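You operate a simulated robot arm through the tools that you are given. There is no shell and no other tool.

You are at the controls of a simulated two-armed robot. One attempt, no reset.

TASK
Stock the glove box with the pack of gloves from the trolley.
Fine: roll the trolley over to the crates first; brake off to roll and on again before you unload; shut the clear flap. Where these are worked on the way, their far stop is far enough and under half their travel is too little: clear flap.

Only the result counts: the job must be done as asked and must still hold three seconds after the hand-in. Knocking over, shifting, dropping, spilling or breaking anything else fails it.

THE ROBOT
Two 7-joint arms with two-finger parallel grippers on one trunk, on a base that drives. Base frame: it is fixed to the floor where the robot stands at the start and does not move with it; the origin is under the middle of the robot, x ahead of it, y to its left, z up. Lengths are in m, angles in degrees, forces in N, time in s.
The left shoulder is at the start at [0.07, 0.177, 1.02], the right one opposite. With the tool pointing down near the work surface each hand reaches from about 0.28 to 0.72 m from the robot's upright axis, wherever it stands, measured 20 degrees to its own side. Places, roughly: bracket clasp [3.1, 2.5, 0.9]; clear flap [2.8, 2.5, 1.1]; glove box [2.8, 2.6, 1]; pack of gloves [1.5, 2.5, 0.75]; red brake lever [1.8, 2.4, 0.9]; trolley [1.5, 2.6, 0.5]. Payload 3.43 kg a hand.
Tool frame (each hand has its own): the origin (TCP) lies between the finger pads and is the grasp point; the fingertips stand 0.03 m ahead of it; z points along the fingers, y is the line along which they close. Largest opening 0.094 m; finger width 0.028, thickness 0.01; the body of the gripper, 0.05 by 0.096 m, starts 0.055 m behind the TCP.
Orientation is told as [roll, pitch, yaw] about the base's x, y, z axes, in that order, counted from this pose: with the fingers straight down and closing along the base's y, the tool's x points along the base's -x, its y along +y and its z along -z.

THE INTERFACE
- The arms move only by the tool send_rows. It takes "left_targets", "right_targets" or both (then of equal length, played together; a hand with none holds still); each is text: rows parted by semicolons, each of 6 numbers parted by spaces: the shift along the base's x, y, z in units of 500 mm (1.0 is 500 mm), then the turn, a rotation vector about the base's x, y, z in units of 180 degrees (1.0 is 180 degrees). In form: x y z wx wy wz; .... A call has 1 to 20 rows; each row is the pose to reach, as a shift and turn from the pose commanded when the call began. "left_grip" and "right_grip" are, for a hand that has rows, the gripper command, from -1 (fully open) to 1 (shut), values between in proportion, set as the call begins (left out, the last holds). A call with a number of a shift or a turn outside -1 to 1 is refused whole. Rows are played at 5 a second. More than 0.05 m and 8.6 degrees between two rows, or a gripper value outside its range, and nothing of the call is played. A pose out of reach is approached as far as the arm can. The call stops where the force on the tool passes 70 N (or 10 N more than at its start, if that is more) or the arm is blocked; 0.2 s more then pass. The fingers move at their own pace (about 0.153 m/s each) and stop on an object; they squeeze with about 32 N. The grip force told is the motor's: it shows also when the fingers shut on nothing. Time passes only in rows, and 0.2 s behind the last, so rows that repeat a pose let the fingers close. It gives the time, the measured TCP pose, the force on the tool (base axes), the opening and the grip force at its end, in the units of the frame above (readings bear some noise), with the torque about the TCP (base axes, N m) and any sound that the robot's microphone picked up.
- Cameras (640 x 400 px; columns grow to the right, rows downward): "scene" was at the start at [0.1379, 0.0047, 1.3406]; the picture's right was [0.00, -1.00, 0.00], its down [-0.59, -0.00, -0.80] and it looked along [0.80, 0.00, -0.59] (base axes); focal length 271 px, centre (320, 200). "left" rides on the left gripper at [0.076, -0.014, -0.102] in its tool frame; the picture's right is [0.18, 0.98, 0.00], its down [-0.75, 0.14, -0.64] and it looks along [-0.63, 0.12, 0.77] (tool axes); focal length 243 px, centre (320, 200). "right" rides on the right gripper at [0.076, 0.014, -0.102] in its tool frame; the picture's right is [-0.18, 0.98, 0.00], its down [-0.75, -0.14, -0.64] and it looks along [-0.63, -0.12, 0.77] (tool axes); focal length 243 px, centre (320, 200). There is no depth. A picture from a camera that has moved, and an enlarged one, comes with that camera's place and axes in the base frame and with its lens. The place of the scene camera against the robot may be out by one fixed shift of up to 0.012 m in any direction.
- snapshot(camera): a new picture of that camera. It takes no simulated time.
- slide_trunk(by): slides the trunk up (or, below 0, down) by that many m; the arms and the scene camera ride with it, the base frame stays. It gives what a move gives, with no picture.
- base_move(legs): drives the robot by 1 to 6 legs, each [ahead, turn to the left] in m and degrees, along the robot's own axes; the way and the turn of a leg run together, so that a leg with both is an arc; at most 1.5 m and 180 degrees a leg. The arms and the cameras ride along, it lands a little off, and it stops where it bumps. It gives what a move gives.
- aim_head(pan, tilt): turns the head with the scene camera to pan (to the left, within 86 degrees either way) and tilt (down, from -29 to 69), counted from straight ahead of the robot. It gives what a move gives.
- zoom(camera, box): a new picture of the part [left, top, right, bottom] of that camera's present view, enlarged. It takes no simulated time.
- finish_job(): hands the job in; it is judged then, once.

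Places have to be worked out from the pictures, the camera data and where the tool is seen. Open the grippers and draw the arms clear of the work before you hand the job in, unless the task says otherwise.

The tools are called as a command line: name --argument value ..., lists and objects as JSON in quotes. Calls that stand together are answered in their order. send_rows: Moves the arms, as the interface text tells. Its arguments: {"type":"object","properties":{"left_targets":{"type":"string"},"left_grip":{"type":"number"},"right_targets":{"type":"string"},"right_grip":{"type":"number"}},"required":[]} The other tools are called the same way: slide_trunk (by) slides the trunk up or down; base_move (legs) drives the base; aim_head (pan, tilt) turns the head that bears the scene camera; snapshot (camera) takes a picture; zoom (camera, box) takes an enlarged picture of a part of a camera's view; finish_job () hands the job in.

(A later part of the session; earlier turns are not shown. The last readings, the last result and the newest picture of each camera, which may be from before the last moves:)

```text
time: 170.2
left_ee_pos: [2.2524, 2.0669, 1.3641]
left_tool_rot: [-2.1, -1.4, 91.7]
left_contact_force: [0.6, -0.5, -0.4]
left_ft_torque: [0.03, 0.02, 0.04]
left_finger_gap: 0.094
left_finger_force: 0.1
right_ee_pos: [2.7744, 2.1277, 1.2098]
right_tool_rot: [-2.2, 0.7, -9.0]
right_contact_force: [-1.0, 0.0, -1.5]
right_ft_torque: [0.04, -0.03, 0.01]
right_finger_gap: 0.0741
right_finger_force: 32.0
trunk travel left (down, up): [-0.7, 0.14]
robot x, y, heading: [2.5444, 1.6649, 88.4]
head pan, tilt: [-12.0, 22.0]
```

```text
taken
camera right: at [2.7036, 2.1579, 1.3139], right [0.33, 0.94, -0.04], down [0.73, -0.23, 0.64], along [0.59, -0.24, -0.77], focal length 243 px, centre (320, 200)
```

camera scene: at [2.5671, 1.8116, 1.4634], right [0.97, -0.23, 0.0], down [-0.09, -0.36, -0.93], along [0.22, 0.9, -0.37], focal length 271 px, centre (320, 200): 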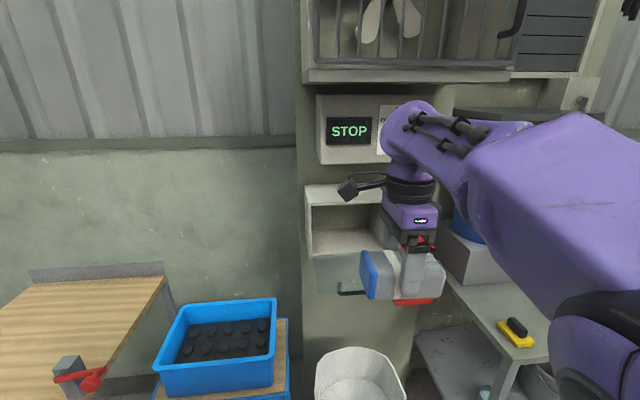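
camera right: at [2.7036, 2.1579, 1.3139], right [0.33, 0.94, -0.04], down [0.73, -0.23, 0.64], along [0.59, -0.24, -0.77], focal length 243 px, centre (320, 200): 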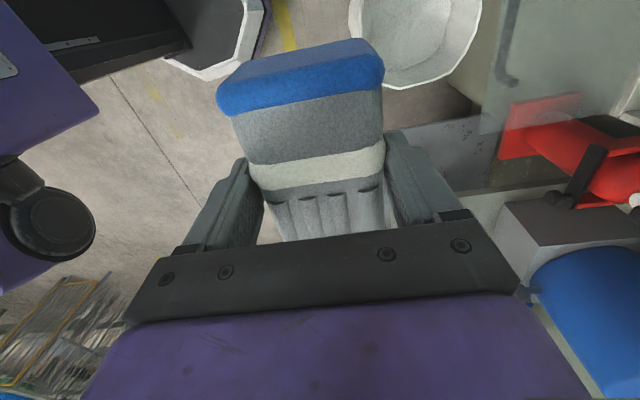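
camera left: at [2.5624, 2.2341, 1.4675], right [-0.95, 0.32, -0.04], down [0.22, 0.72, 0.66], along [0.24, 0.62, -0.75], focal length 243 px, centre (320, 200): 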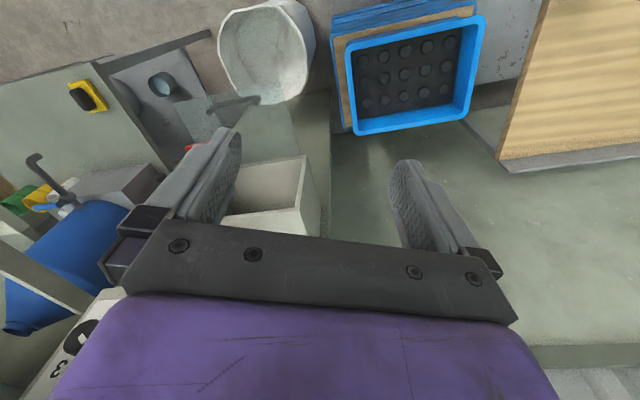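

All clear now, with the pack at (2.774, 2.128). I move forward 0.08 m and then carry the pack over the open flap at a safe height.

base_move --legs '[[0.08, 0]]'

send_rows --right_targets "0.04 0.06 0 0 0 0.012;0.08 0.13 0 0 0 0.024;0.1 0.2 0 0 0 0.036;0.1 0.26 0 0 0 0.045"

snapshot --camera "scene"

snapshot --camera "right"

```text
time: 171.3
left_ee_pos: [2.2533, 2.1379, 1.3664]
left_tool_rot: [-2.0, -1.7, 91.7]
left_contact_force: [0.2, -0.7, 0.0]
left_ft_torque: [0.02, 0.0, 0.02]
left_finger_gap: 0.0939
left_finger_force: 0.0
right_ee_pos: [2.775, 2.2002, 1.2135]
right_tool_rot: [-1.7, 0.7, -8.9]
right_contact_force: [0.8, -0.7, -1.9]
right_ft_torque: [0.05, 0.01, 0.0]
right_finger_gap: 0.074
right_finger_force: 32.1
trunk travel left (down, up): [-0.7, 0.14]
robot x, y, heading: [2.5468, 1.7453, 88.5]
head pan, tilt: [-12.0, 22.0]
```

```text
time: 172.3
left_ee_pos: [2.2551, 2.1458, 1.3648]
left_tool_rot: [-2.0, -1.2, 91.6]
left_contact_force: [0.1, -0.4, -0.7]
left_ft_torque: [-0.03, 0.02, 0.04]
left_finger_gap: 0.0942
left_finger_force: 0.1
right_ee_pos: [2.8262, 2.3372, 1.2102]
right_tool_rot: [-2.2, 0.7, -0.8]
right_contact_force: [0.5, 0.2, -1.3]
right_ft_torque: [-0.01, 0.05, 0.04]
right_finger_gap: 0.0739
right_finger_force: 32.1
trunk travel left (down, up): [-0.7, 0.14]
robot x, y, heading: [2.5436, 1.746, 88.3]
head pan, tilt: [-12.0, 22.0]
```

```text
taken
camera scene: at [2.5701, 1.8913, 1.4632], right [0.97, -0.24, 0.0], down [-0.09, -0.37, -0.93], along [0.22, 0.9, -0.38], focal length 271 px, centre (320, 200)
```

scene: 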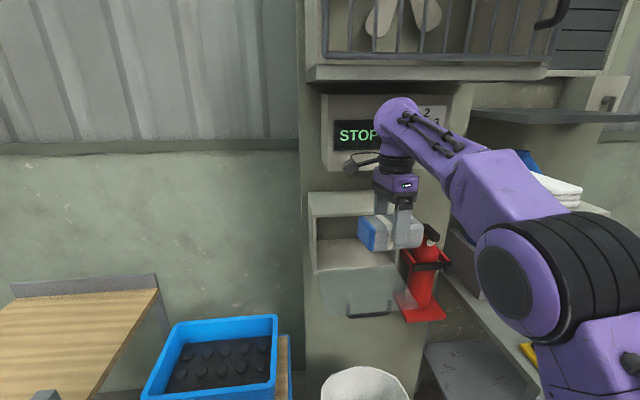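

```text
taken
camera right: at [2.752, 2.3571, 1.3139], right [0.2, 0.98, -0.04], down [0.76, -0.13, 0.64], along [0.62, -0.16, -0.77], focal length 243 px, centre (320, 200)
```

right: 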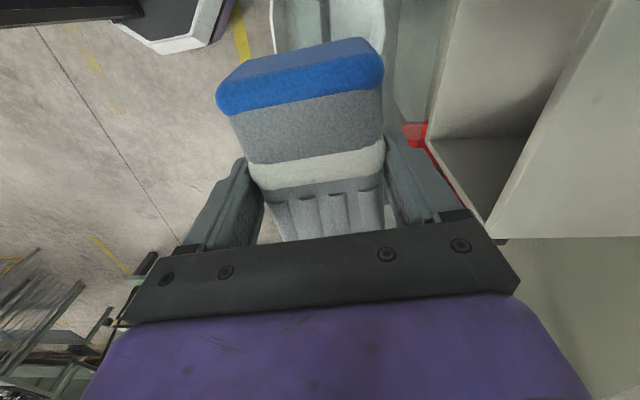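

The pack hangs over the flap area. I shift it to y≈2.38 and lower to z 1.09, watching the force.

send_rows --right_targets "0 0.04 -0.05 0 0 0;0 0.086 -0.12 0.008 0 0;0 0.086 -0.19 0.012 0 0;0 0.086 -0.24 0.012 0 0"

zoom --camera "scene" --box '[300, 170, 460, 330]'

snapshot --camera "right"

```text
time: 173.3
left_ee_pos: [2.2535, 2.1453, 1.3651]
left_tool_rot: [-2.0, -1.3, 91.7]
left_contact_force: [-0.6, 0.4, 0.7]
left_ft_torque: [0.0, 0.0, 0.01]
left_finger_gap: 0.0937
left_finger_force: 0.0
right_ee_pos: [2.8259, 2.3784, 1.09]
right_tool_rot: [0.1, 0.7, -0.7]
right_contact_force: [-0.6, 0.7, -0.5]
right_ft_torque: [-0.05, 0.04, -0.01]
right_finger_gap: 0.0743
right_finger_force: 32.0
trunk travel left (down, up): [-0.7, 0.14]
robot x, y, heading: [2.5431, 1.7445, 88.5]
head pan, tilt: [-12.0, 22.0]
```

```text
2.50 times, centred on (380, 250) of scene
camera zoom: at [2.5695, 1.8908, 1.4632], right [0.97, -0.24, 0.0], down [-0.09, -0.37, -0.93], along [0.22, 0.9, -0.38], focal length 677 px, centre (170, 75)
```

zoom: 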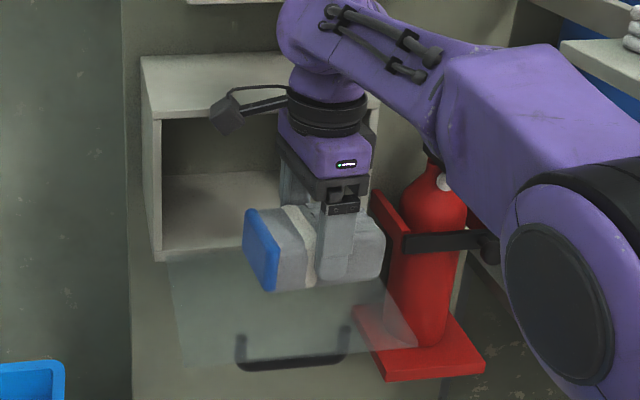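

```text
taken
camera right: at [2.7519, 2.3934, 1.1944], right [0.2, 0.98, 0.0], down [0.76, -0.15, 0.63], along [0.62, -0.13, -0.77], focal length 243 px, centre (320, 200)
```

right: 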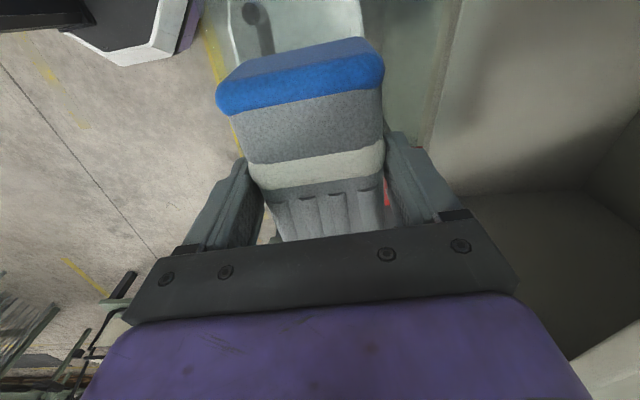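

The pack is over the flap close to the box. I lower further in small steps until it touches.

send_rows --right_targets "0 0 -0.01 0 0 0;0 0 -0.02 0 0 0;0 0 -0.03 0 0 0"

zoom --camera "scene" --box '[300, 170, 460, 330]'

```text
time: 174.1
left_ee_pos: [2.2522, 2.1445, 1.3633]
left_tool_rot: [-2.0, -1.4, 91.7]
left_contact_force: [0.2, 0.7, 0.4]
left_ft_torque: [-0.01, -0.01, -0.02]
left_finger_gap: 0.0938
left_finger_force: 0.0
right_ee_pos: [2.8265, 2.3785, 1.0755]
right_tool_rot: [0.0, 0.8, -0.7]
right_contact_force: [0.0, 0.2, -1.3]
right_ft_torque: [0.03, 0.01, 0.0]
right_finger_gap: 0.0739
right_finger_force: 31.9
trunk travel left (down, up): [-0.7, 0.14]
robot x, y, heading: [2.5466, 1.7461, 88.5]
head pan, tilt: [-12.0, 22.0]
```

```text
2.50 times, centred on (380, 250) of scene
camera zoom: at [2.5694, 1.8896, 1.4634], right [0.97, -0.24, 0.0], down [-0.09, -0.36, -0.93], along [0.22, 0.9, -0.37], focal length 677 px, centre (170, 75)
```

zoom: 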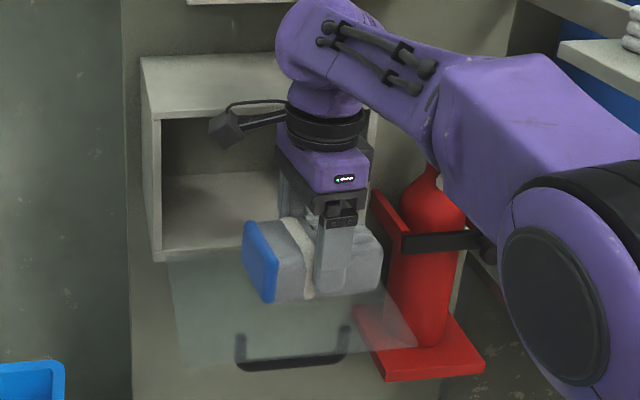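

No contact yet (Fz ≈ −1.3, just the weight). I lower on in small steps.

send_rows --right_targets "0 0 -0.008 0 0 0;0 0 -0.016 0 0 0"

send_rows --right_targets "0 0 -0.008 0 0 0;0 0 -0.016 0 0 0"

```text
time: 174.7
left_ee_pos: [2.253, 2.1454, 1.3637]
left_tool_rot: [-2.0, -1.4, 91.7]
left_contact_force: [-0.3, -0.2, 1.1]
left_ft_torque: [-0.04, -0.01, -0.02]
left_finger_gap: 0.0941
left_finger_force: 0.1
right_ee_pos: [2.8267, 2.3788, 1.0686]
right_tool_rot: [0.0, 0.7, -0.7]
right_contact_force: [0.2, -0.1, -1.8]
right_ft_torque: [0.01, 0.01, -0.02]
right_finger_gap: 0.0739
right_finger_force: 31.7
trunk travel left (down, up): [-0.7, 0.14]
robot x, y, heading: [2.5493, 1.7455, 88.5]
head pan, tilt: [-12.0, 22.0]
```

```text
time: 175.3
left_ee_pos: [2.2539, 2.1454, 1.3641]
left_tool_rot: [-2.0, -1.4, 91.7]
left_contact_force: [0.4, 0.4, 1.1]
left_ft_torque: [-0.02, 0.0, -0.03]
left_finger_gap: 0.0942
left_finger_force: 0.1
right_ee_pos: [2.8271, 2.3786, 1.0606]
right_tool_rot: [0.1, 0.8, -0.7]
right_contact_force: [-0.7, 0.2, -1.4]
right_ft_torque: [0.0, -0.04, 0.03]
right_finger_gap: 0.074
right_finger_force: 32.2
trunk travel left (down, up): [-0.7, 0.14]
robot x, y, heading: [2.5434, 1.7448, 88.1]
head pan, tilt: [-12.0, 22.0]
```

send_rows --right_targets "0 0 -0.008 0 0 0;0 0 -0.016 0 0 0"

zoom --camera "scene" --box '[300, 170, 460, 330]'

```text
time: 175.9
left_ee_pos: [2.2523, 2.143, 1.3645]
left_tool_rot: [-2.0, -1.5, 91.7]
left_contact_force: [-0.4, 0.4, 0.6]
left_ft_torque: [-0.01, -0.02, -0.01]
left_finger_gap: 0.0939
left_finger_force: 0.2
right_ee_pos: [2.825, 2.3791, 1.0566]
right_tool_rot: [0.6, 0.6, -0.7]
right_contact_force: [2.1, 8.1, 23.0]
right_ft_torque: [-0.45, -0.18, 0.24]
right_finger_gap: 0.074
right_finger_force: 32.3
trunk travel left (down, up): [-0.7, 0.14]
robot x, y, heading: [2.5467, 1.7451, 88.5]
head pan, tilt: [-12.0, 22.0]
```

```text
2.50 times, centred on (380, 250) of scene
camera zoom: at [2.5681, 1.8873, 1.4641], right [0.97, -0.24, 0.0], down [-0.09, -0.36, -0.93], along [0.22, 0.9, -0.37], focal length 677 px, centre (170, 75)
```

zoom: 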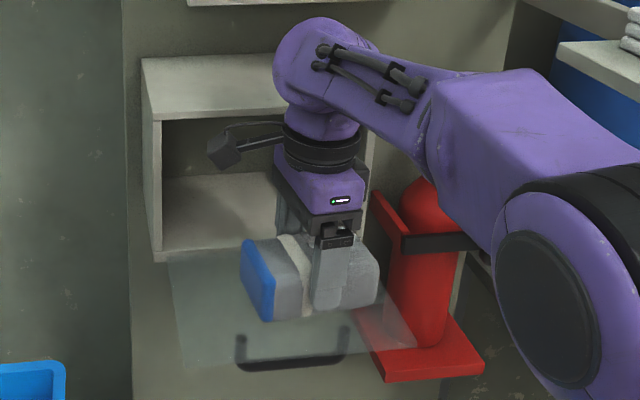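

The pack touches the flap (23 N at TCP z 1.057). I ease up 2 mm, open the fingers and raise the hand.

send_rows --right_targets "0 -0.002 0.006 0 0 0;0 -0.002 0.006 0 0 0"

send_rows --right_targets "0 0 0 0 0 0;0 0 0 0 0 0;0 0 0 0 0 0;0 0 0.03 0 0 0;0 0 0.08 0 0 0;0 0 0.14 0 0 0;0 -0.02 0.22 0 0 0" --right_grip -1

zoom --camera "scene" --box '[300, 170, 460, 330]'

snapshot --camera "right"

```text
time: 176.5
left_ee_pos: [2.2516, 2.1436, 1.3653]
left_tool_rot: [-1.9, -1.4, 91.7]
left_contact_force: [-0.5, 0.3, -0.3]
left_ft_torque: [0.0, -0.01, -0.01]
left_finger_gap: 0.0941
left_finger_force: 0.2
right_ee_pos: [2.8248, 2.3779, 1.056]
right_tool_rot: [0.1, 0.7, -0.8]
right_contact_force: [2.0, 8.1, 18.4]
right_ft_torque: [0.18, -0.05, 0.0]
right_finger_gap: 0.0739
right_finger_force: 31.9
trunk travel left (down, up): [-0.7, 0.14]
robot x, y, heading: [2.5489, 1.7444, 88.2]
head pan, tilt: [-12.0, 22.0]
```

```text
time: 178.1
left_ee_pos: [2.2528, 2.1427, 1.365]
left_tool_rot: [-2.0, -1.4, 91.6]
left_contact_force: [0.2, -0.5, -0.1]
left_ft_torque: [0.05, -0.02, 0.01]
left_finger_gap: 0.0943
left_finger_force: 0.1
right_ee_pos: [2.8262, 2.3661, 1.1686]
right_tool_rot: [0.2, 0.7, -0.8]
right_contact_force: [-0.1, -0.7, 0.5]
right_ft_torque: [-0.03, -0.02, 0.01]
right_finger_gap: 0.0939
right_finger_force: 0.1
trunk travel left (down, up): [-0.7, 0.14]
robot x, y, heading: [2.5458, 1.7427, 88.4]
head pan, tilt: [-12.0, 22.0]
```

```text
2.50 times, centred on (380, 250) of scene
camera zoom: at [2.569, 1.8877, 1.4635], right [0.97, -0.24, 0.0], down [-0.09, -0.36, -0.93], along [0.22, 0.9, -0.37], focal length 677 px, centre (170, 75)
```

zoom: 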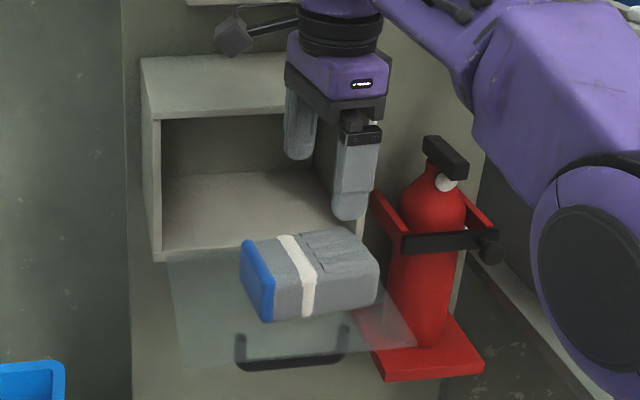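

```text
taken
camera right: at [2.7514, 2.3814, 1.2719], right [0.2, 0.98, 0.0], down [0.76, -0.15, 0.63], along [0.62, -0.12, -0.77], focal length 243 px, centre (320, 200)
```

right: 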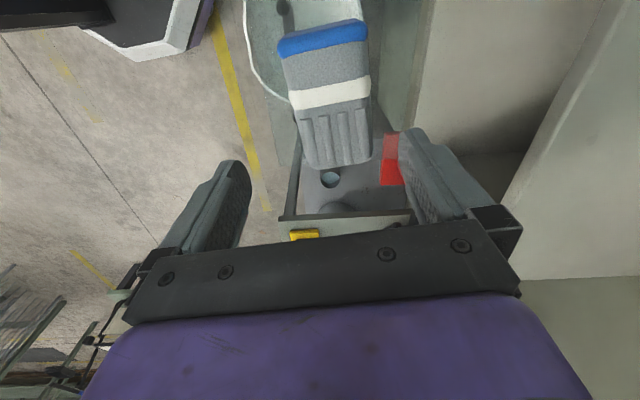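

The pack rests stably on the open flap. I close the fingers, tilt the tool 45° forward and come round in front of the pack to push it into the box.

send_rows --right_targets "0 -0.06 0.04 0.0417 0 0;0 -0.12 0.06 0.0833 0 0;0 -0.17 0.07 0.125 0 0;0 -0.2 0.07 0.1667 0 0;0 -0.22 0.04 0.2083 0 0;0 -0.22 0 0.25 0 0" --right_grip 1

zoom --camera "scene" --box '[300, 170, 460, 330]'

snapshot --camera "right"

```text
time: 179.5
left_ee_pos: [2.2529, 2.1457, 1.3635]
left_tool_rot: [-2.1, -1.4, 91.7]
left_contact_force: [-0.2, -0.2, -0.1]
left_ft_torque: [-0.01, -0.04, 0.05]
left_finger_gap: 0.0937
left_finger_force: 0.0
right_ee_pos: [2.8548, 2.2987, 1.1493]
right_tool_rot: [45.1, 2.1, -0.6]
right_contact_force: [-0.5, -1.2, 0.2]
right_ft_torque: [0.0, 0.0, -0.04]
right_finger_gap: 0.0
right_finger_force: 32.4
right hand out of reach, approached as far as the arm can: row 3, 4, 5, 6
trunk travel left (down, up): [-0.7, 0.14]
robot x, y, heading: [2.5455, 1.744, 88.4]
head pan, tilt: [-12.0, 22.0]
```

```text
2.50 times, centred on (380, 250) of scene
camera zoom: at [2.5685, 1.8901, 1.4633], right [0.97, -0.24, 0.0], down [-0.09, -0.36, -0.93], along [0.22, 0.9, -0.38], focal length 677 px, centre (170, 75)
```

zoom: 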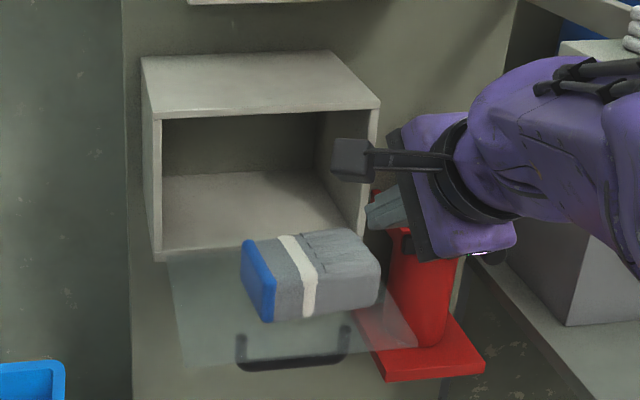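

```text
taken
camera right: at [2.7822, 2.2369, 1.236], right [0.22, 0.69, 0.69], down [0.76, -0.56, 0.33], along [0.61, 0.45, -0.65], focal length 243 px, centre (320, 200)
```

right: 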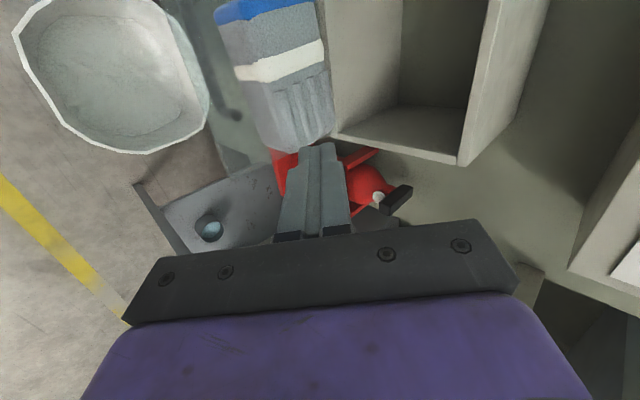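

The arm can't fold in further, so I back the base 0.07 m to get the hand in front of the pack.

base_move --legs '[[-0.07, 0]]'

send_rows --right_targets "-0.03 -0.01 -0.05 0 0 0;-0.06 0.01 -0.1 0 0 0;-0.07 0.03 -0.14 0 0 0;-0.07 0.06 -0.166 0 0 0"

zoom --camera "scene" --box '[300, 150, 480, 330]'

snapshot --camera "right"

```text
time: 180.5
left_ee_pos: [2.2502, 2.0782, 1.362]
left_tool_rot: [-1.9, -1.2, 91.6]
left_contact_force: [0.0, 0.0, 0.3]
left_ft_torque: [-0.02, 0.0, 0.02]
left_finger_gap: 0.094
left_finger_force: 0.0
right_ee_pos: [2.8528, 2.2307, 1.1477]
right_tool_rot: [44.9, 2.1, -0.3]
right_contact_force: [0.4, -0.3, 1.1]
right_ft_torque: [0.03, 0.02, 0.0]
right_finger_gap: 0.0001
right_finger_force: 32.0
trunk travel left (down, up): [-0.7, 0.14]
robot x, y, heading: [2.5453, 1.6771, 88.3]
head pan, tilt: [-12.0, 22.0]
```

```text
time: 181.5
left_ee_pos: [2.2517, 2.078, 1.3641]
left_tool_rot: [-2.0, -1.3, 91.7]
left_contact_force: [-0.2, 0.4, -0.2]
left_ft_torque: [-0.04, 0.03, 0.01]
left_finger_gap: 0.0942
left_finger_force: 0.0
right_ee_pos: [2.817, 2.2589, 1.0684]
right_tool_rot: [45.0, 2.0, 0.0]
right_contact_force: [-0.4, -0.1, 0.9]
right_ft_torque: [0.0, -0.02, -0.01]
right_finger_gap: 0.0003
right_finger_force: 31.9
trunk travel left (down, up): [-0.7, 0.14]
robot x, y, heading: [2.5454, 1.6736, 88.3]
head pan, tilt: [-12.0, 22.0]
```

```text
2.22 times, centred on (390, 240) of scene
camera zoom: at [2.5678, 1.8225, 1.4631], right [0.97, -0.24, 0.0], down [-0.09, -0.37, -0.93], along [0.22, 0.9, -0.38], focal length 602 px, centre (164, 111)
```

zoom: 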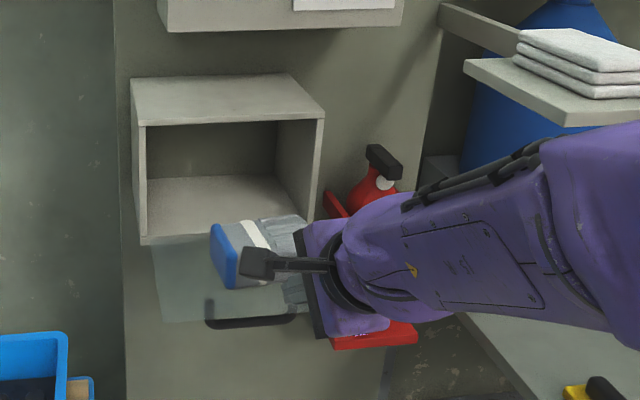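

```text
taken
camera right: at [2.7443, 2.1991, 1.1534], right [0.21, 0.69, 0.69], down [0.76, -0.56, 0.33], along [0.61, 0.46, -0.65], focal length 243 px, centre (320, 200)
```

right: 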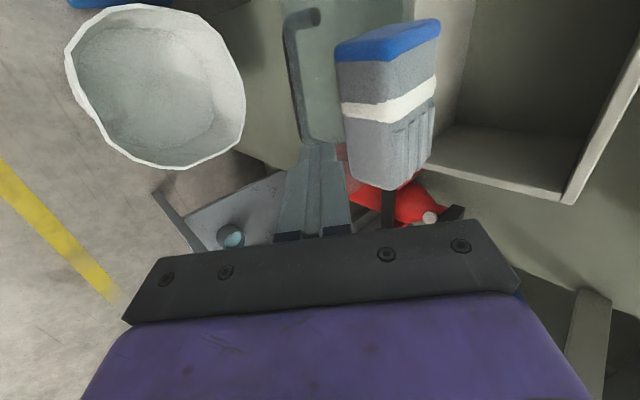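

The fingertips are in front of the pack, centred in x (pack x 2.764–2.873). I push it towards the box in small steps.

send_rows --right_targets "0 0.04 -0.012 0 0 0;0 0.08 -0.012 0 0 0;0 0.12 -0.012 0 0 0;0 0.16 -0.012 0 0 0;0 0.2 -0.012 0 0 0;0 0.24 -0.012 0 0 0"

zoom --camera "scene" --box '[300, 150, 480, 330]'

snapshot --camera "right"

```text
time: 182.9
left_ee_pos: [2.2507, 2.0746, 1.3651]
left_tool_rot: [-2.0, -1.4, 91.7]
left_contact_force: [-0.3, -0.3, -1.1]
left_ft_torque: [0.02, 0.02, -0.02]
left_finger_gap: 0.0939
left_finger_force: 0.1
right_ee_pos: [2.8176, 2.3795, 1.0608]
right_tool_rot: [45.1, 2.0, -0.2]
right_contact_force: [0.7, -0.8, -0.1]
right_ft_torque: [0.04, 0.04, 0.0]
right_finger_gap: 0.0
right_finger_force: 32.1
trunk travel left (down, up): [-0.7, 0.14]
robot x, y, heading: [2.5452, 1.6742, 88.4]
head pan, tilt: [-12.0, 22.0]
```

```text
2.22 times, centred on (390, 240) of scene
camera zoom: at [2.5672, 1.8208, 1.4633], right [0.97, -0.23, 0.0], down [-0.09, -0.36, -0.93], along [0.22, 0.9, -0.38], focal length 602 px, centre (164, 111)
```

zoom: 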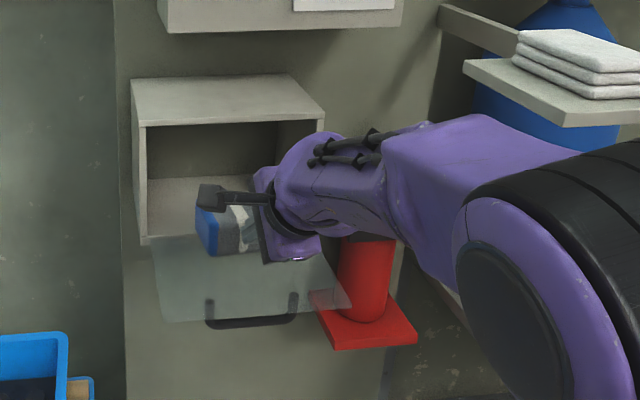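

```text
taken
camera right: at [2.7437, 2.3171, 1.1471], right [0.21, 0.69, 0.69], down [0.76, -0.56, 0.33], along [0.61, 0.46, -0.65], focal length 243 px, centre (320, 200)
```

right: 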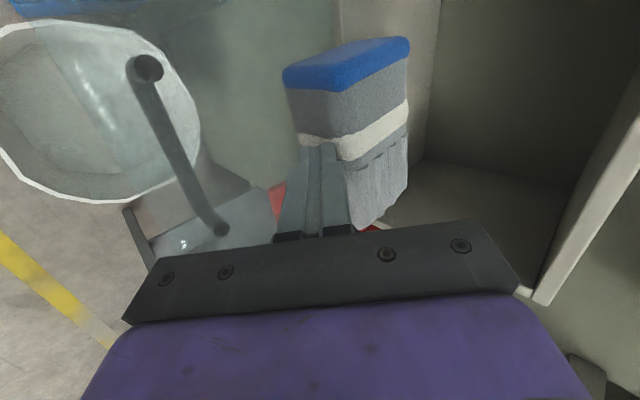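

The pack slides well. I continue pushing towards the box interior.

send_rows --right_targets "0 0.03 0 0 0 0;0 0.06 0 0 0 0;0 0.09 0 0 0 0"

zoom --camera "scene" --box '[300, 150, 480, 330]'

snapshot --camera "right"

```text
time: 183.7
left_ee_pos: [2.2514, 2.0759, 1.364]
left_tool_rot: [-2.1, -1.4, 91.7]
left_contact_force: [-0.8, 0.3, 0.1]
left_ft_torque: [0.03, -0.04, 0.0]
left_finger_gap: 0.0941
left_finger_force: 0.1
right_ee_pos: [2.8161, 2.4223, 1.061]
right_tool_rot: [45.0, 2.1, -0.3]
right_contact_force: [0.1, -0.2, 0.0]
right_ft_torque: [-0.04, 0.03, -0.04]
right_finger_gap: 0.0004
right_finger_force: 32.5
trunk travel left (down, up): [-0.7, 0.14]
robot x, y, heading: [2.5447, 1.6733, 88.4]
head pan, tilt: [-12.0, 22.0]
```

```text
2.22 times, centred on (390, 240) of scene
camera zoom: at [2.5674, 1.8204, 1.4634], right [0.97, -0.23, 0.0], down [-0.09, -0.36, -0.93], along [0.22, 0.9, -0.38], focal length 602 px, centre (164, 111)
```

zoom: 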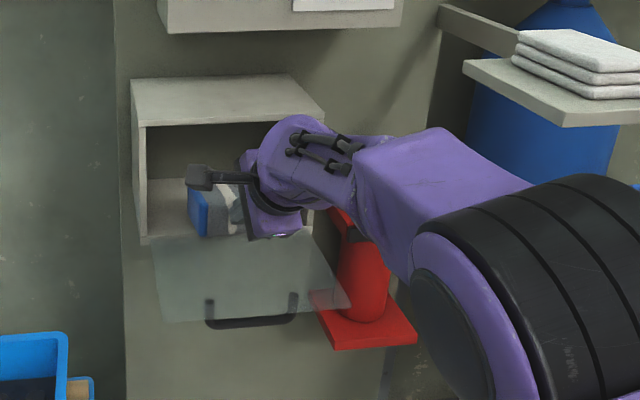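

```text
taken
camera right: at [2.744, 2.3605, 1.1475], right [0.21, 0.69, 0.69], down [0.76, -0.56, 0.33], along [0.61, 0.46, -0.65], focal length 243 px, centre (320, 200)
```

right: 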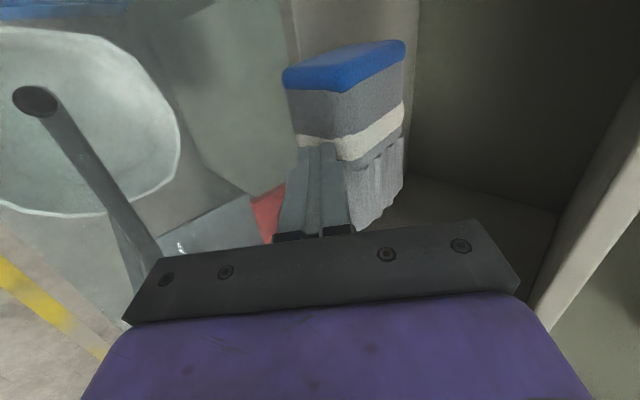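

The pack enters the box smoothly. I push on about 5 cm more.

send_rows --right_targets "0 0.03 0 0 0 0;0 0.06 0 0 0 0;0 0.085 0 0 0 0;0 0.1 0 0 0 0"

zoom --camera "scene" --box '[300, 150, 480, 330]'

snapshot --camera "right"

```text
time: 184.7
left_ee_pos: [2.2516, 2.0754, 1.364]
left_tool_rot: [-2.0, -1.4, 91.7]
left_contact_force: [-0.5, -0.1, -0.3]
left_ft_torque: [0.01, 0.01, 0.01]
left_finger_gap: 0.0942
left_finger_force: 0.1
right_ee_pos: [2.8173, 2.4728, 1.0622]
right_tool_rot: [45.1, 2.1, -0.3]
right_contact_force: [-0.7, 0.1, -0.3]
right_ft_torque: [0.03, 0.0, 0.02]
right_finger_gap: 0.0
right_finger_force: 31.5
trunk travel left (down, up): [-0.7, 0.14]
robot x, y, heading: [2.5412, 1.6745, 88.4]
head pan, tilt: [-12.0, 22.0]
```

```text
2.22 times, centred on (390, 240) of scene
camera zoom: at [2.5673, 1.8203, 1.4634], right [0.97, -0.24, 0.0], down [-0.09, -0.36, -0.93], along [0.22, 0.9, -0.38], focal length 602 px, centre (164, 111)
```

zoom: 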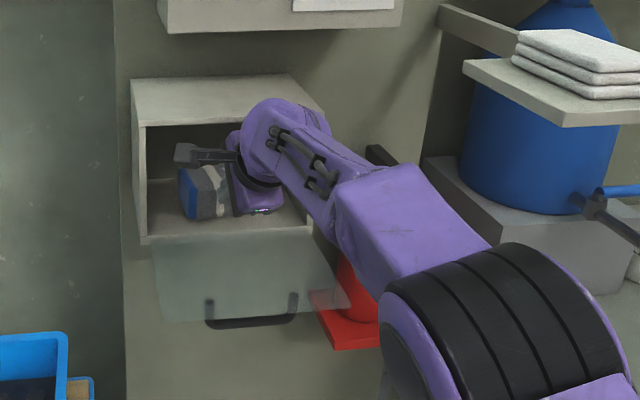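

```text
taken
camera right: at [2.7447, 2.4114, 1.1483], right [0.21, 0.69, 0.69], down [0.76, -0.56, 0.33], along [0.61, 0.46, -0.65], focal length 243 px, centre (320, 200)
```

right: 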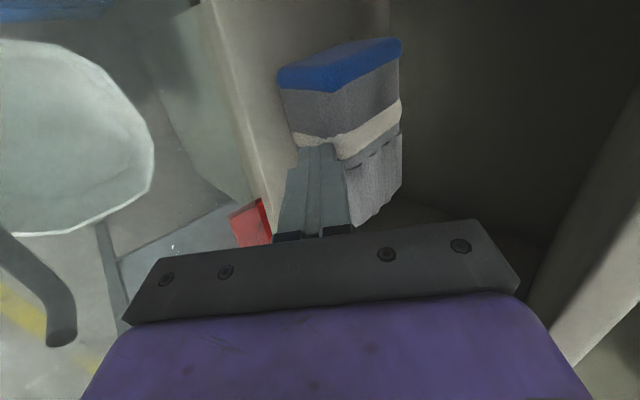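

The pack is inside: its front face is about 4 cm behind the flap plane. I withdraw the fingers straight out and back off the base to prepare for closing the flap.

send_rows --right_targets "0 -0.04 0.004 0 0 0;0 -0.1 0.012 0 0 0;0 -0.18 0.02 0 0 0;0 -0.26 0.03 0 0 0;0 -0.34 0.04 0 0 0;0 -0.36 0.08 0 0 0"

zoom --camera "scene" --box '[300, 150, 480, 330]'

snapshot --camera "right"

```text
time: 186.1
left_ee_pos: [2.2508, 2.0744, 1.3646]
left_tool_rot: [-2.1, -1.4, 91.7]
left_contact_force: [0.3, -0.1, 0.4]
left_ft_torque: [0.01, 0.01, -0.02]
left_finger_gap: 0.0937
left_finger_force: 0.0
right_ee_pos: [2.8174, 2.2938, 1.1033]
right_tool_rot: [45.0, 2.0, -0.2]
right_contact_force: [0.1, 0.5, -0.1]
right_ft_torque: [0.02, -0.01, 0.02]
right_finger_gap: 0.0001
right_finger_force: 31.7
trunk travel left (down, up): [-0.7, 0.14]
robot x, y, heading: [2.5449, 1.6776, 88.5]
head pan, tilt: [-12.0, 22.0]
```

```text
2.22 times, centred on (390, 240) of scene
camera zoom: at [2.5664, 1.8196, 1.4634], right [0.97, -0.23, 0.0], down [-0.09, -0.36, -0.93], along [0.22, 0.9, -0.37], focal length 602 px, centre (164, 111)
```

zoom: 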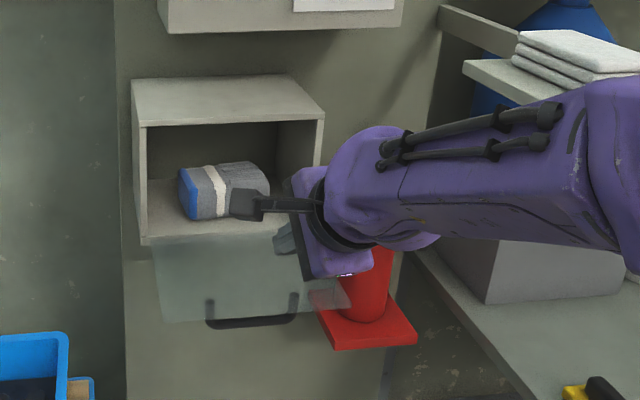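

```text
taken
camera right: at [2.7453, 2.2323, 1.1888], right [0.21, 0.69, 0.69], down [0.76, -0.56, 0.33], along [0.61, 0.46, -0.65], focal length 243 px, centre (320, 200)
```

right: 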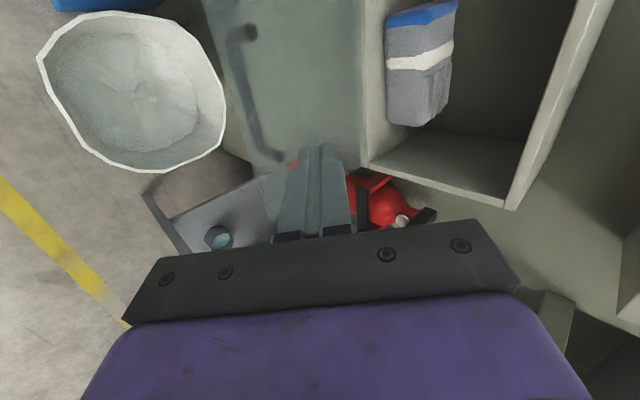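

The pack sits well inside. I back the base 0.12 m and turn the right tool to point straight forward.

base_move --legs '[[-0.12, 0]]'

send_rows --right_targets "0 0 0.02 0.042 0 0;0 0 0.04 0.084 0 0;0 0 0.06 0.126 0 0;0 0 0.06 0.168 0 0;0 0 0.06 0.21 0 0;0 0 0.06 0.25 0 0"

snapshot --camera "scene"

```text
time: 187.3
left_ee_pos: [2.2481, 1.9559, 1.3633]
left_tool_rot: [-2.0, -1.4, 91.7]
left_contact_force: [-0.6, 0.5, -0.1]
left_ft_torque: [-0.07, 0.02, -0.02]
left_finger_gap: 0.0941
left_finger_force: 0.0
right_ee_pos: [2.8152, 2.1769, 1.1019]
right_tool_rot: [45.0, 2.1, -0.3]
right_contact_force: [-0.9, 0.4, 0.4]
right_ft_torque: [0.02, -0.05, 0.0]
right_finger_gap: 0.0001
right_finger_force: 31.8
trunk travel left (down, up): [-0.7, 0.14]
robot x, y, heading: [2.5424, 1.5558, 88.1]
head pan, tilt: [-12.0, 22.0]
```

```text
time: 188.8
left_ee_pos: [2.2482, 1.9555, 1.3655]
left_tool_rot: [-2.1, -1.4, 91.7]
left_contact_force: [0.1, -0.5, 0.6]
left_ft_torque: [-0.02, -0.02, 0.02]
left_finger_gap: 0.0941
left_finger_force: 0.0
right_ee_pos: [2.816, 2.1759, 1.1323]
right_tool_rot: [90.2, 1.6, 1.3]
right_contact_force: [0.1, 0.7, 0.4]
right_ft_torque: [-0.01, 0.0, -0.02]
right_finger_gap: 0.0
right_finger_force: 32.4
trunk travel left (down, up): [-0.7, 0.14]
robot x, y, heading: [2.5402, 1.5548, 88.3]
head pan, tilt: [-12.0, 22.0]
```

```text
taken
camera scene: at [2.5643, 1.7007, 1.4633], right [0.97, -0.23, 0.0], down [-0.09, -0.36, -0.93], along [0.22, 0.9, -0.38], focal length 271 px, centre (320, 200)
```

scene: 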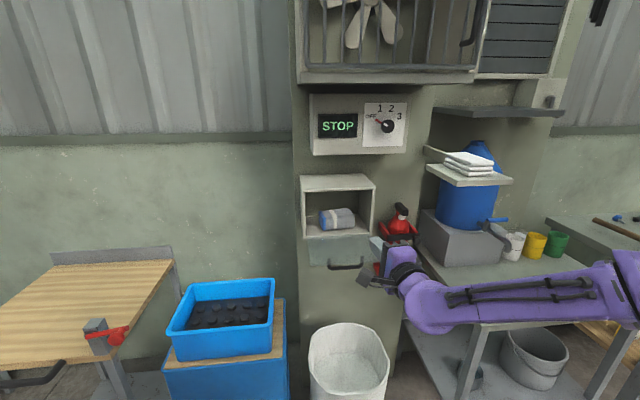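

The box holds the pack and the flap lies open. I lower the trunk 0.19 m so the right hand gets below the flap's level.

slide_trunk --by -0.19

snapshot --camera "scene"

snapshot --camera "right"

```text
time: 190.8
left_ee_pos: [2.2478, 1.9564, 1.174]
left_tool_rot: [-2.1, -1.4, 91.7]
left_contact_force: [-0.2, -0.5, 0.2]
left_ft_torque: [0.02, -0.01, 0.01]
left_finger_gap: 0.0938
left_finger_force: 0.0
right_ee_pos: [2.8153, 2.1742, 0.9428]
right_tool_rot: [90.0, 1.5, 1.5]
right_contact_force: [0.3, -0.2, -0.4]
right_ft_torque: [0.01, 0.02, 0.01]
right_finger_gap: 0.0
right_finger_force: 31.7
trunk travel left (down, up): [-0.51, 0.33]
robot x, y, heading: [2.5414, 1.5572, 88.4]
head pan, tilt: [-12.0, 22.0]
```

```text
taken
camera scene: at [2.5638, 1.7, 1.2734], right [0.97, -0.23, 0.0], down [-0.09, -0.36, -0.93], along [0.22, 0.9, -0.37], focal length 271 px, centre (320, 200)
```

scene: 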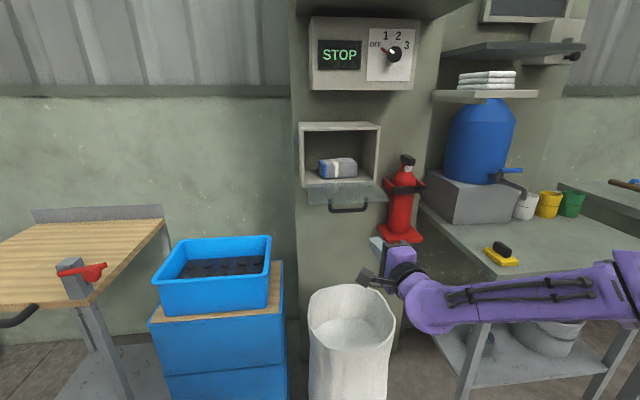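

```text
taken
camera right: at [2.7417, 2.0711, 0.9599], right [0.21, 0.0, 0.98], down [0.76, -0.62, -0.16], along [0.61, 0.78, -0.13], focal length 243 px, centre (320, 200)
```

right: 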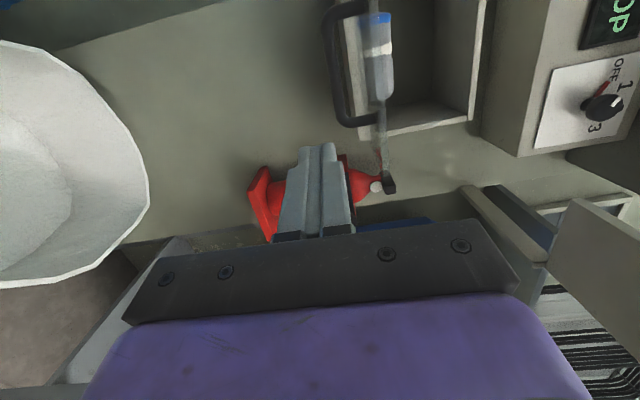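

The handle bar is at about z 0.966 under the flap. I move the closed fingers beneath the bar.

send_rows --right_targets "0 0.04 -0.02 0 0 0;0 0.12 -0.024 0 0 0;0 0.2 -0.024 0 0 0;0 0.28 -0.024 0 0 0;0 0.34 -0.024 0 0 0"

snapshot --camera "right"

zoom --camera "scene" --box '[270, 100, 450, 300]'

```text
time: 192.0
left_ee_pos: [2.2474, 1.9548, 1.1733]
left_tool_rot: [-2.2, -1.3, 91.8]
left_contact_force: [0.8, 0.7, -1.0]
left_ft_torque: [-0.02, -0.03, -0.02]
left_finger_gap: 0.0941
left_finger_force: 0.0
right_ee_pos: [2.8157, 2.3452, 0.9285]
right_tool_rot: [90.1, 1.6, 1.4]
right_contact_force: [0.5, 0.2, -0.4]
right_ft_torque: [0.01, 0.01, 0.02]
right_finger_gap: 0.0002
right_finger_force: 31.4
trunk travel left (down, up): [-0.51, 0.33]
robot x, y, heading: [2.5398, 1.5552, 88.4]
head pan, tilt: [-12.0, 22.0]
```

```text
taken
camera right: at [2.7425, 2.2423, 0.9458], right [0.21, 0.0, 0.98], down [0.76, -0.62, -0.16], along [0.61, 0.78, -0.14], focal length 243 px, centre (320, 200)
```

right: 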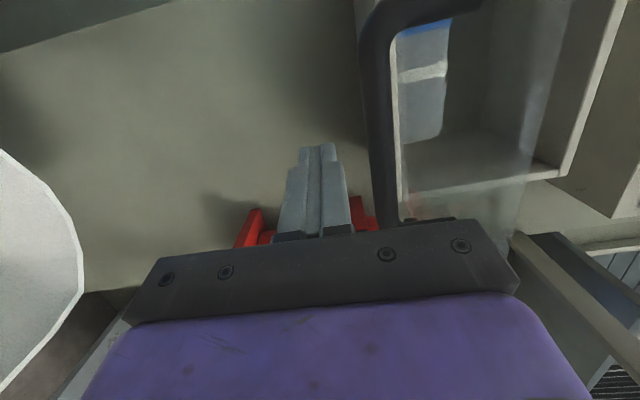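

```text
2.00 times, centred on (360, 200) of scene
camera zoom: at [2.5637, 1.7009, 1.2733], right [0.97, -0.23, 0.0], down [-0.09, -0.36, -0.93], along [0.22, 0.9, -0.38], focal length 541 px, centre (240, 200)
```

zoom: 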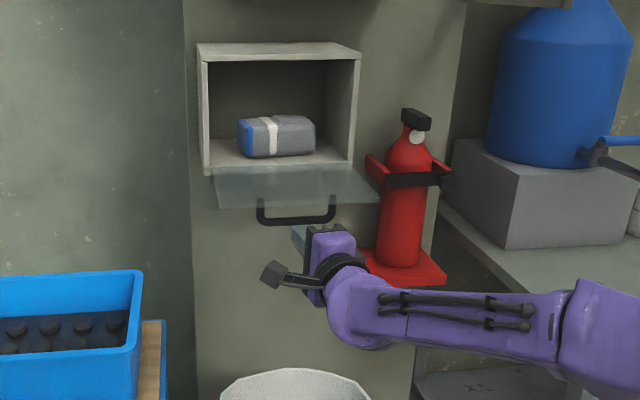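

The bar is directly above the fingers. I raise the hand along the flap's arc, lifting it by the bar.

send_rows --right_targets "0 0 0.03 0 0 0;0 -0.004 0.06 0 0 0;0 -0.012 0.092 0 0 0;0 -0.016 0.133 0 0 0;0 -0.012 0.174 0 0 0;0 -0.002 0.214 0 0 0"

snapshot --camera "right"

zoom --camera "scene" --box '[270, 100, 450, 300]'

```text
time: 193.4
left_ee_pos: [2.2487, 1.9545, 1.1747]
left_tool_rot: [-2.1, -1.4, 91.8]
left_contact_force: [0.5, 0.0, -0.4]
left_ft_torque: [-0.01, -0.03, 0.03]
left_finger_gap: 0.0941
left_finger_force: 0.1
right_ee_pos: [2.8132, 2.3429, 1.0377]
right_tool_rot: [90.1, 1.7, 1.4]
right_contact_force: [-0.2, -0.5, -1.7]
right_ft_torque: [-0.01, 0.01, -0.03]
right_finger_gap: 0.0
right_finger_force: 32.2
trunk travel left (down, up): [-0.51, 0.33]
robot x, y, heading: [2.5387, 1.5601, 88.5]
head pan, tilt: [-12.0, 22.0]
```

```text
taken
camera right: at [2.7409, 2.2399, 1.0544], right [0.21, 0.0, 0.98], down [0.76, -0.62, -0.16], along [0.61, 0.78, -0.13], focal length 243 px, centre (320, 200)
```

right: 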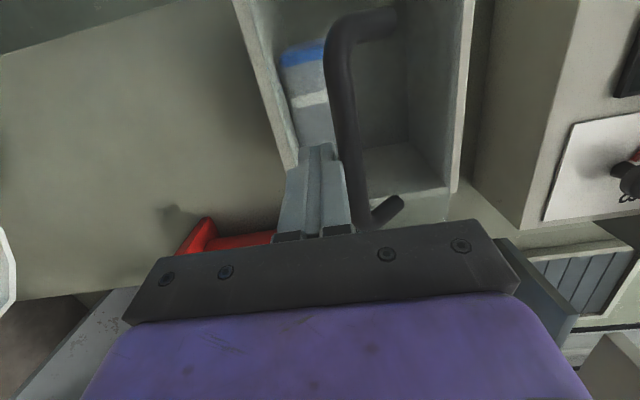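

```text
2.00 times, centred on (360, 200) of scene
camera zoom: at [2.5638, 1.7003, 1.2734], right [0.97, -0.23, 0.0], down [-0.09, -0.36, -0.93], along [0.22, 0.9, -0.37], focal length 541 px, centre (240, 200)
```

zoom: 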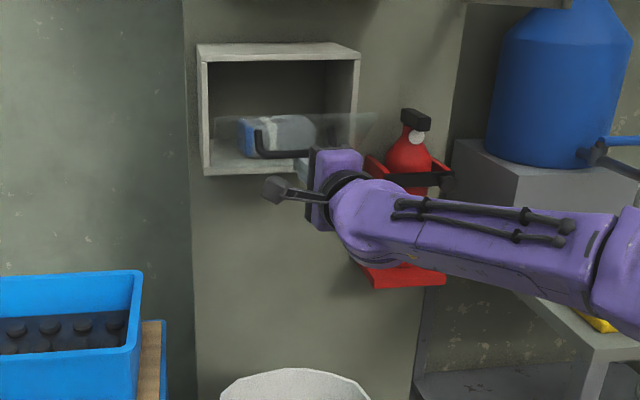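

The flap rises nicely with the hand. I continue the arc up and forward.

send_rows --right_targets "0 0.02 0.032 0 0 0;0 0.0434 0.066 0 0 0;0 0.072 0.0954 0 0 0;0 0.106 0.1186 0 0 0"

snapshot --camera "right"

zoom --camera "scene" --box '[270, 100, 450, 300]'

```text
time: 194.4
left_ee_pos: [2.2462, 1.9566, 1.174]
left_tool_rot: [-2.1, -1.3, 91.7]
left_contact_force: [-0.5, 0.2, 0.1]
left_ft_torque: [-0.03, 0.01, 0.0]
left_finger_gap: 0.0943
left_finger_force: 0.1
right_ee_pos: [2.8119, 2.3985, 1.0953]
right_tool_rot: [90.0, 1.6, 1.5]
right_contact_force: [0.0, 0.8, -1.5]
right_ft_torque: [-0.02, 0.03, 0.01]
right_finger_gap: 0.0001
right_finger_force: 31.4
trunk travel left (down, up): [-0.51, 0.33]
robot x, y, heading: [2.5432, 1.5554, 88.5]
head pan, tilt: [-12.0, 22.0]
```

```text
taken
camera right: at [2.74, 2.2947, 1.1127], right [0.21, 0.01, 0.98], down [0.77, -0.62, -0.16], along [0.61, 0.78, -0.14], focal length 243 px, centre (320, 200)
```

right: 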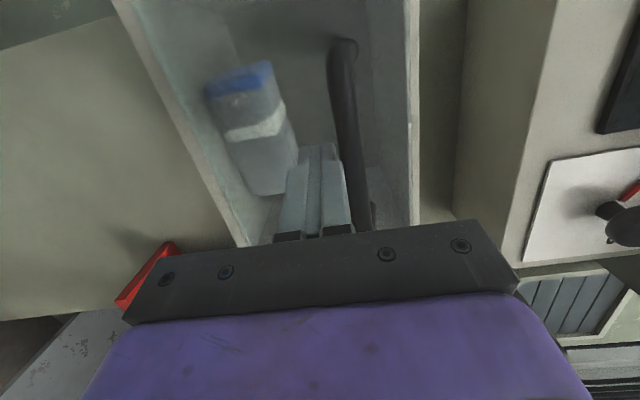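

```text
2.00 times, centred on (360, 200) of scene
camera zoom: at [2.5635, 1.7015, 1.2732], right [0.97, -0.23, 0.0], down [-0.09, -0.37, -0.93], along [0.22, 0.9, -0.38], focal length 541 px, centre (240, 200)
```

zoom: 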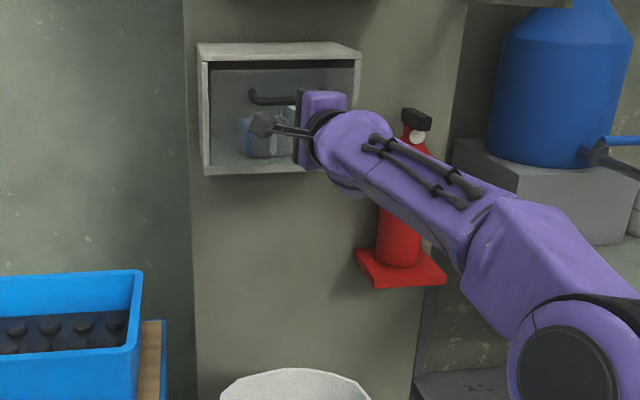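

The flap is nearly closed. I now press forward with the fingertips against the pane to shut it fully.

send_rows --right_targets "0 0.012 0 0 0 0;0 0.024 0 0 0 0;0 0.036 0 0 0 0;0 0.048 0 0 0 0;0 0.06 0 0 0 0"

snapshot --camera "right"

zoom --camera "scene" --box '[270, 100, 450, 300]'

```text
time: 195.6
left_ee_pos: [2.2468, 1.9568, 1.1737]
left_tool_rot: [-2.1, -1.4, 91.7]
left_contact_force: [0.3, 0.3, 0.0]
left_ft_torque: [-0.01, -0.01, 0.03]
left_finger_gap: 0.0941
left_finger_force: 0.0
right_ee_pos: [2.814, 2.4115, 1.0874]
right_tool_rot: [90.0, 1.6, 1.4]
right_contact_force: [-0.3, 0.1, 0.4]
right_ft_torque: [0.02, -0.03, 0.03]
right_finger_gap: 0.0
right_finger_force: 31.7
right hand out of reach, approached as far as the arm can: row 3, 4, 5
trunk travel left (down, up): [-0.51, 0.33]
robot x, y, heading: [2.5408, 1.5544, 88.6]
head pan, tilt: [-12.0, 22.0]
```

```text
taken
camera right: at [2.7401, 2.308, 1.1049], right [0.21, 0.0, 0.98], down [0.76, -0.62, -0.16], along [0.61, 0.78, -0.14], focal length 243 px, centre (320, 200)
```

right: 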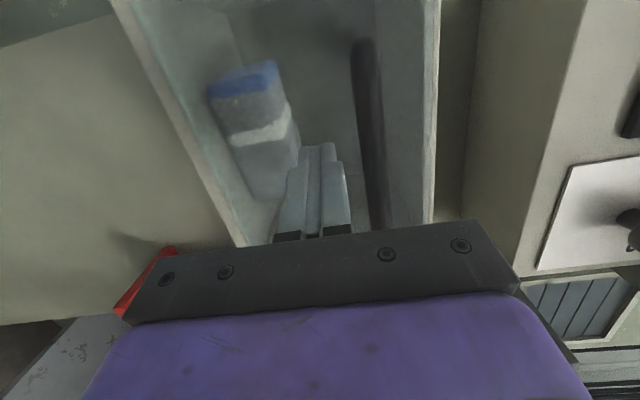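

```text
2.00 times, centred on (360, 200) of scene
camera zoom: at [2.5639, 1.7008, 1.2733], right [0.97, -0.23, 0.0], down [-0.09, -0.36, -0.93], along [0.22, 0.9, -0.38], focal length 541 px, centre (240, 200)
```

zoom: 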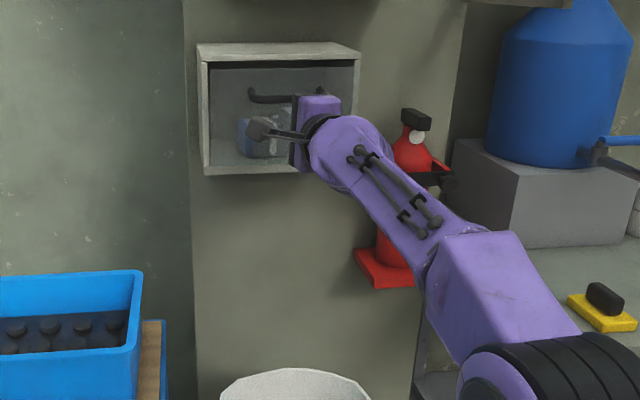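

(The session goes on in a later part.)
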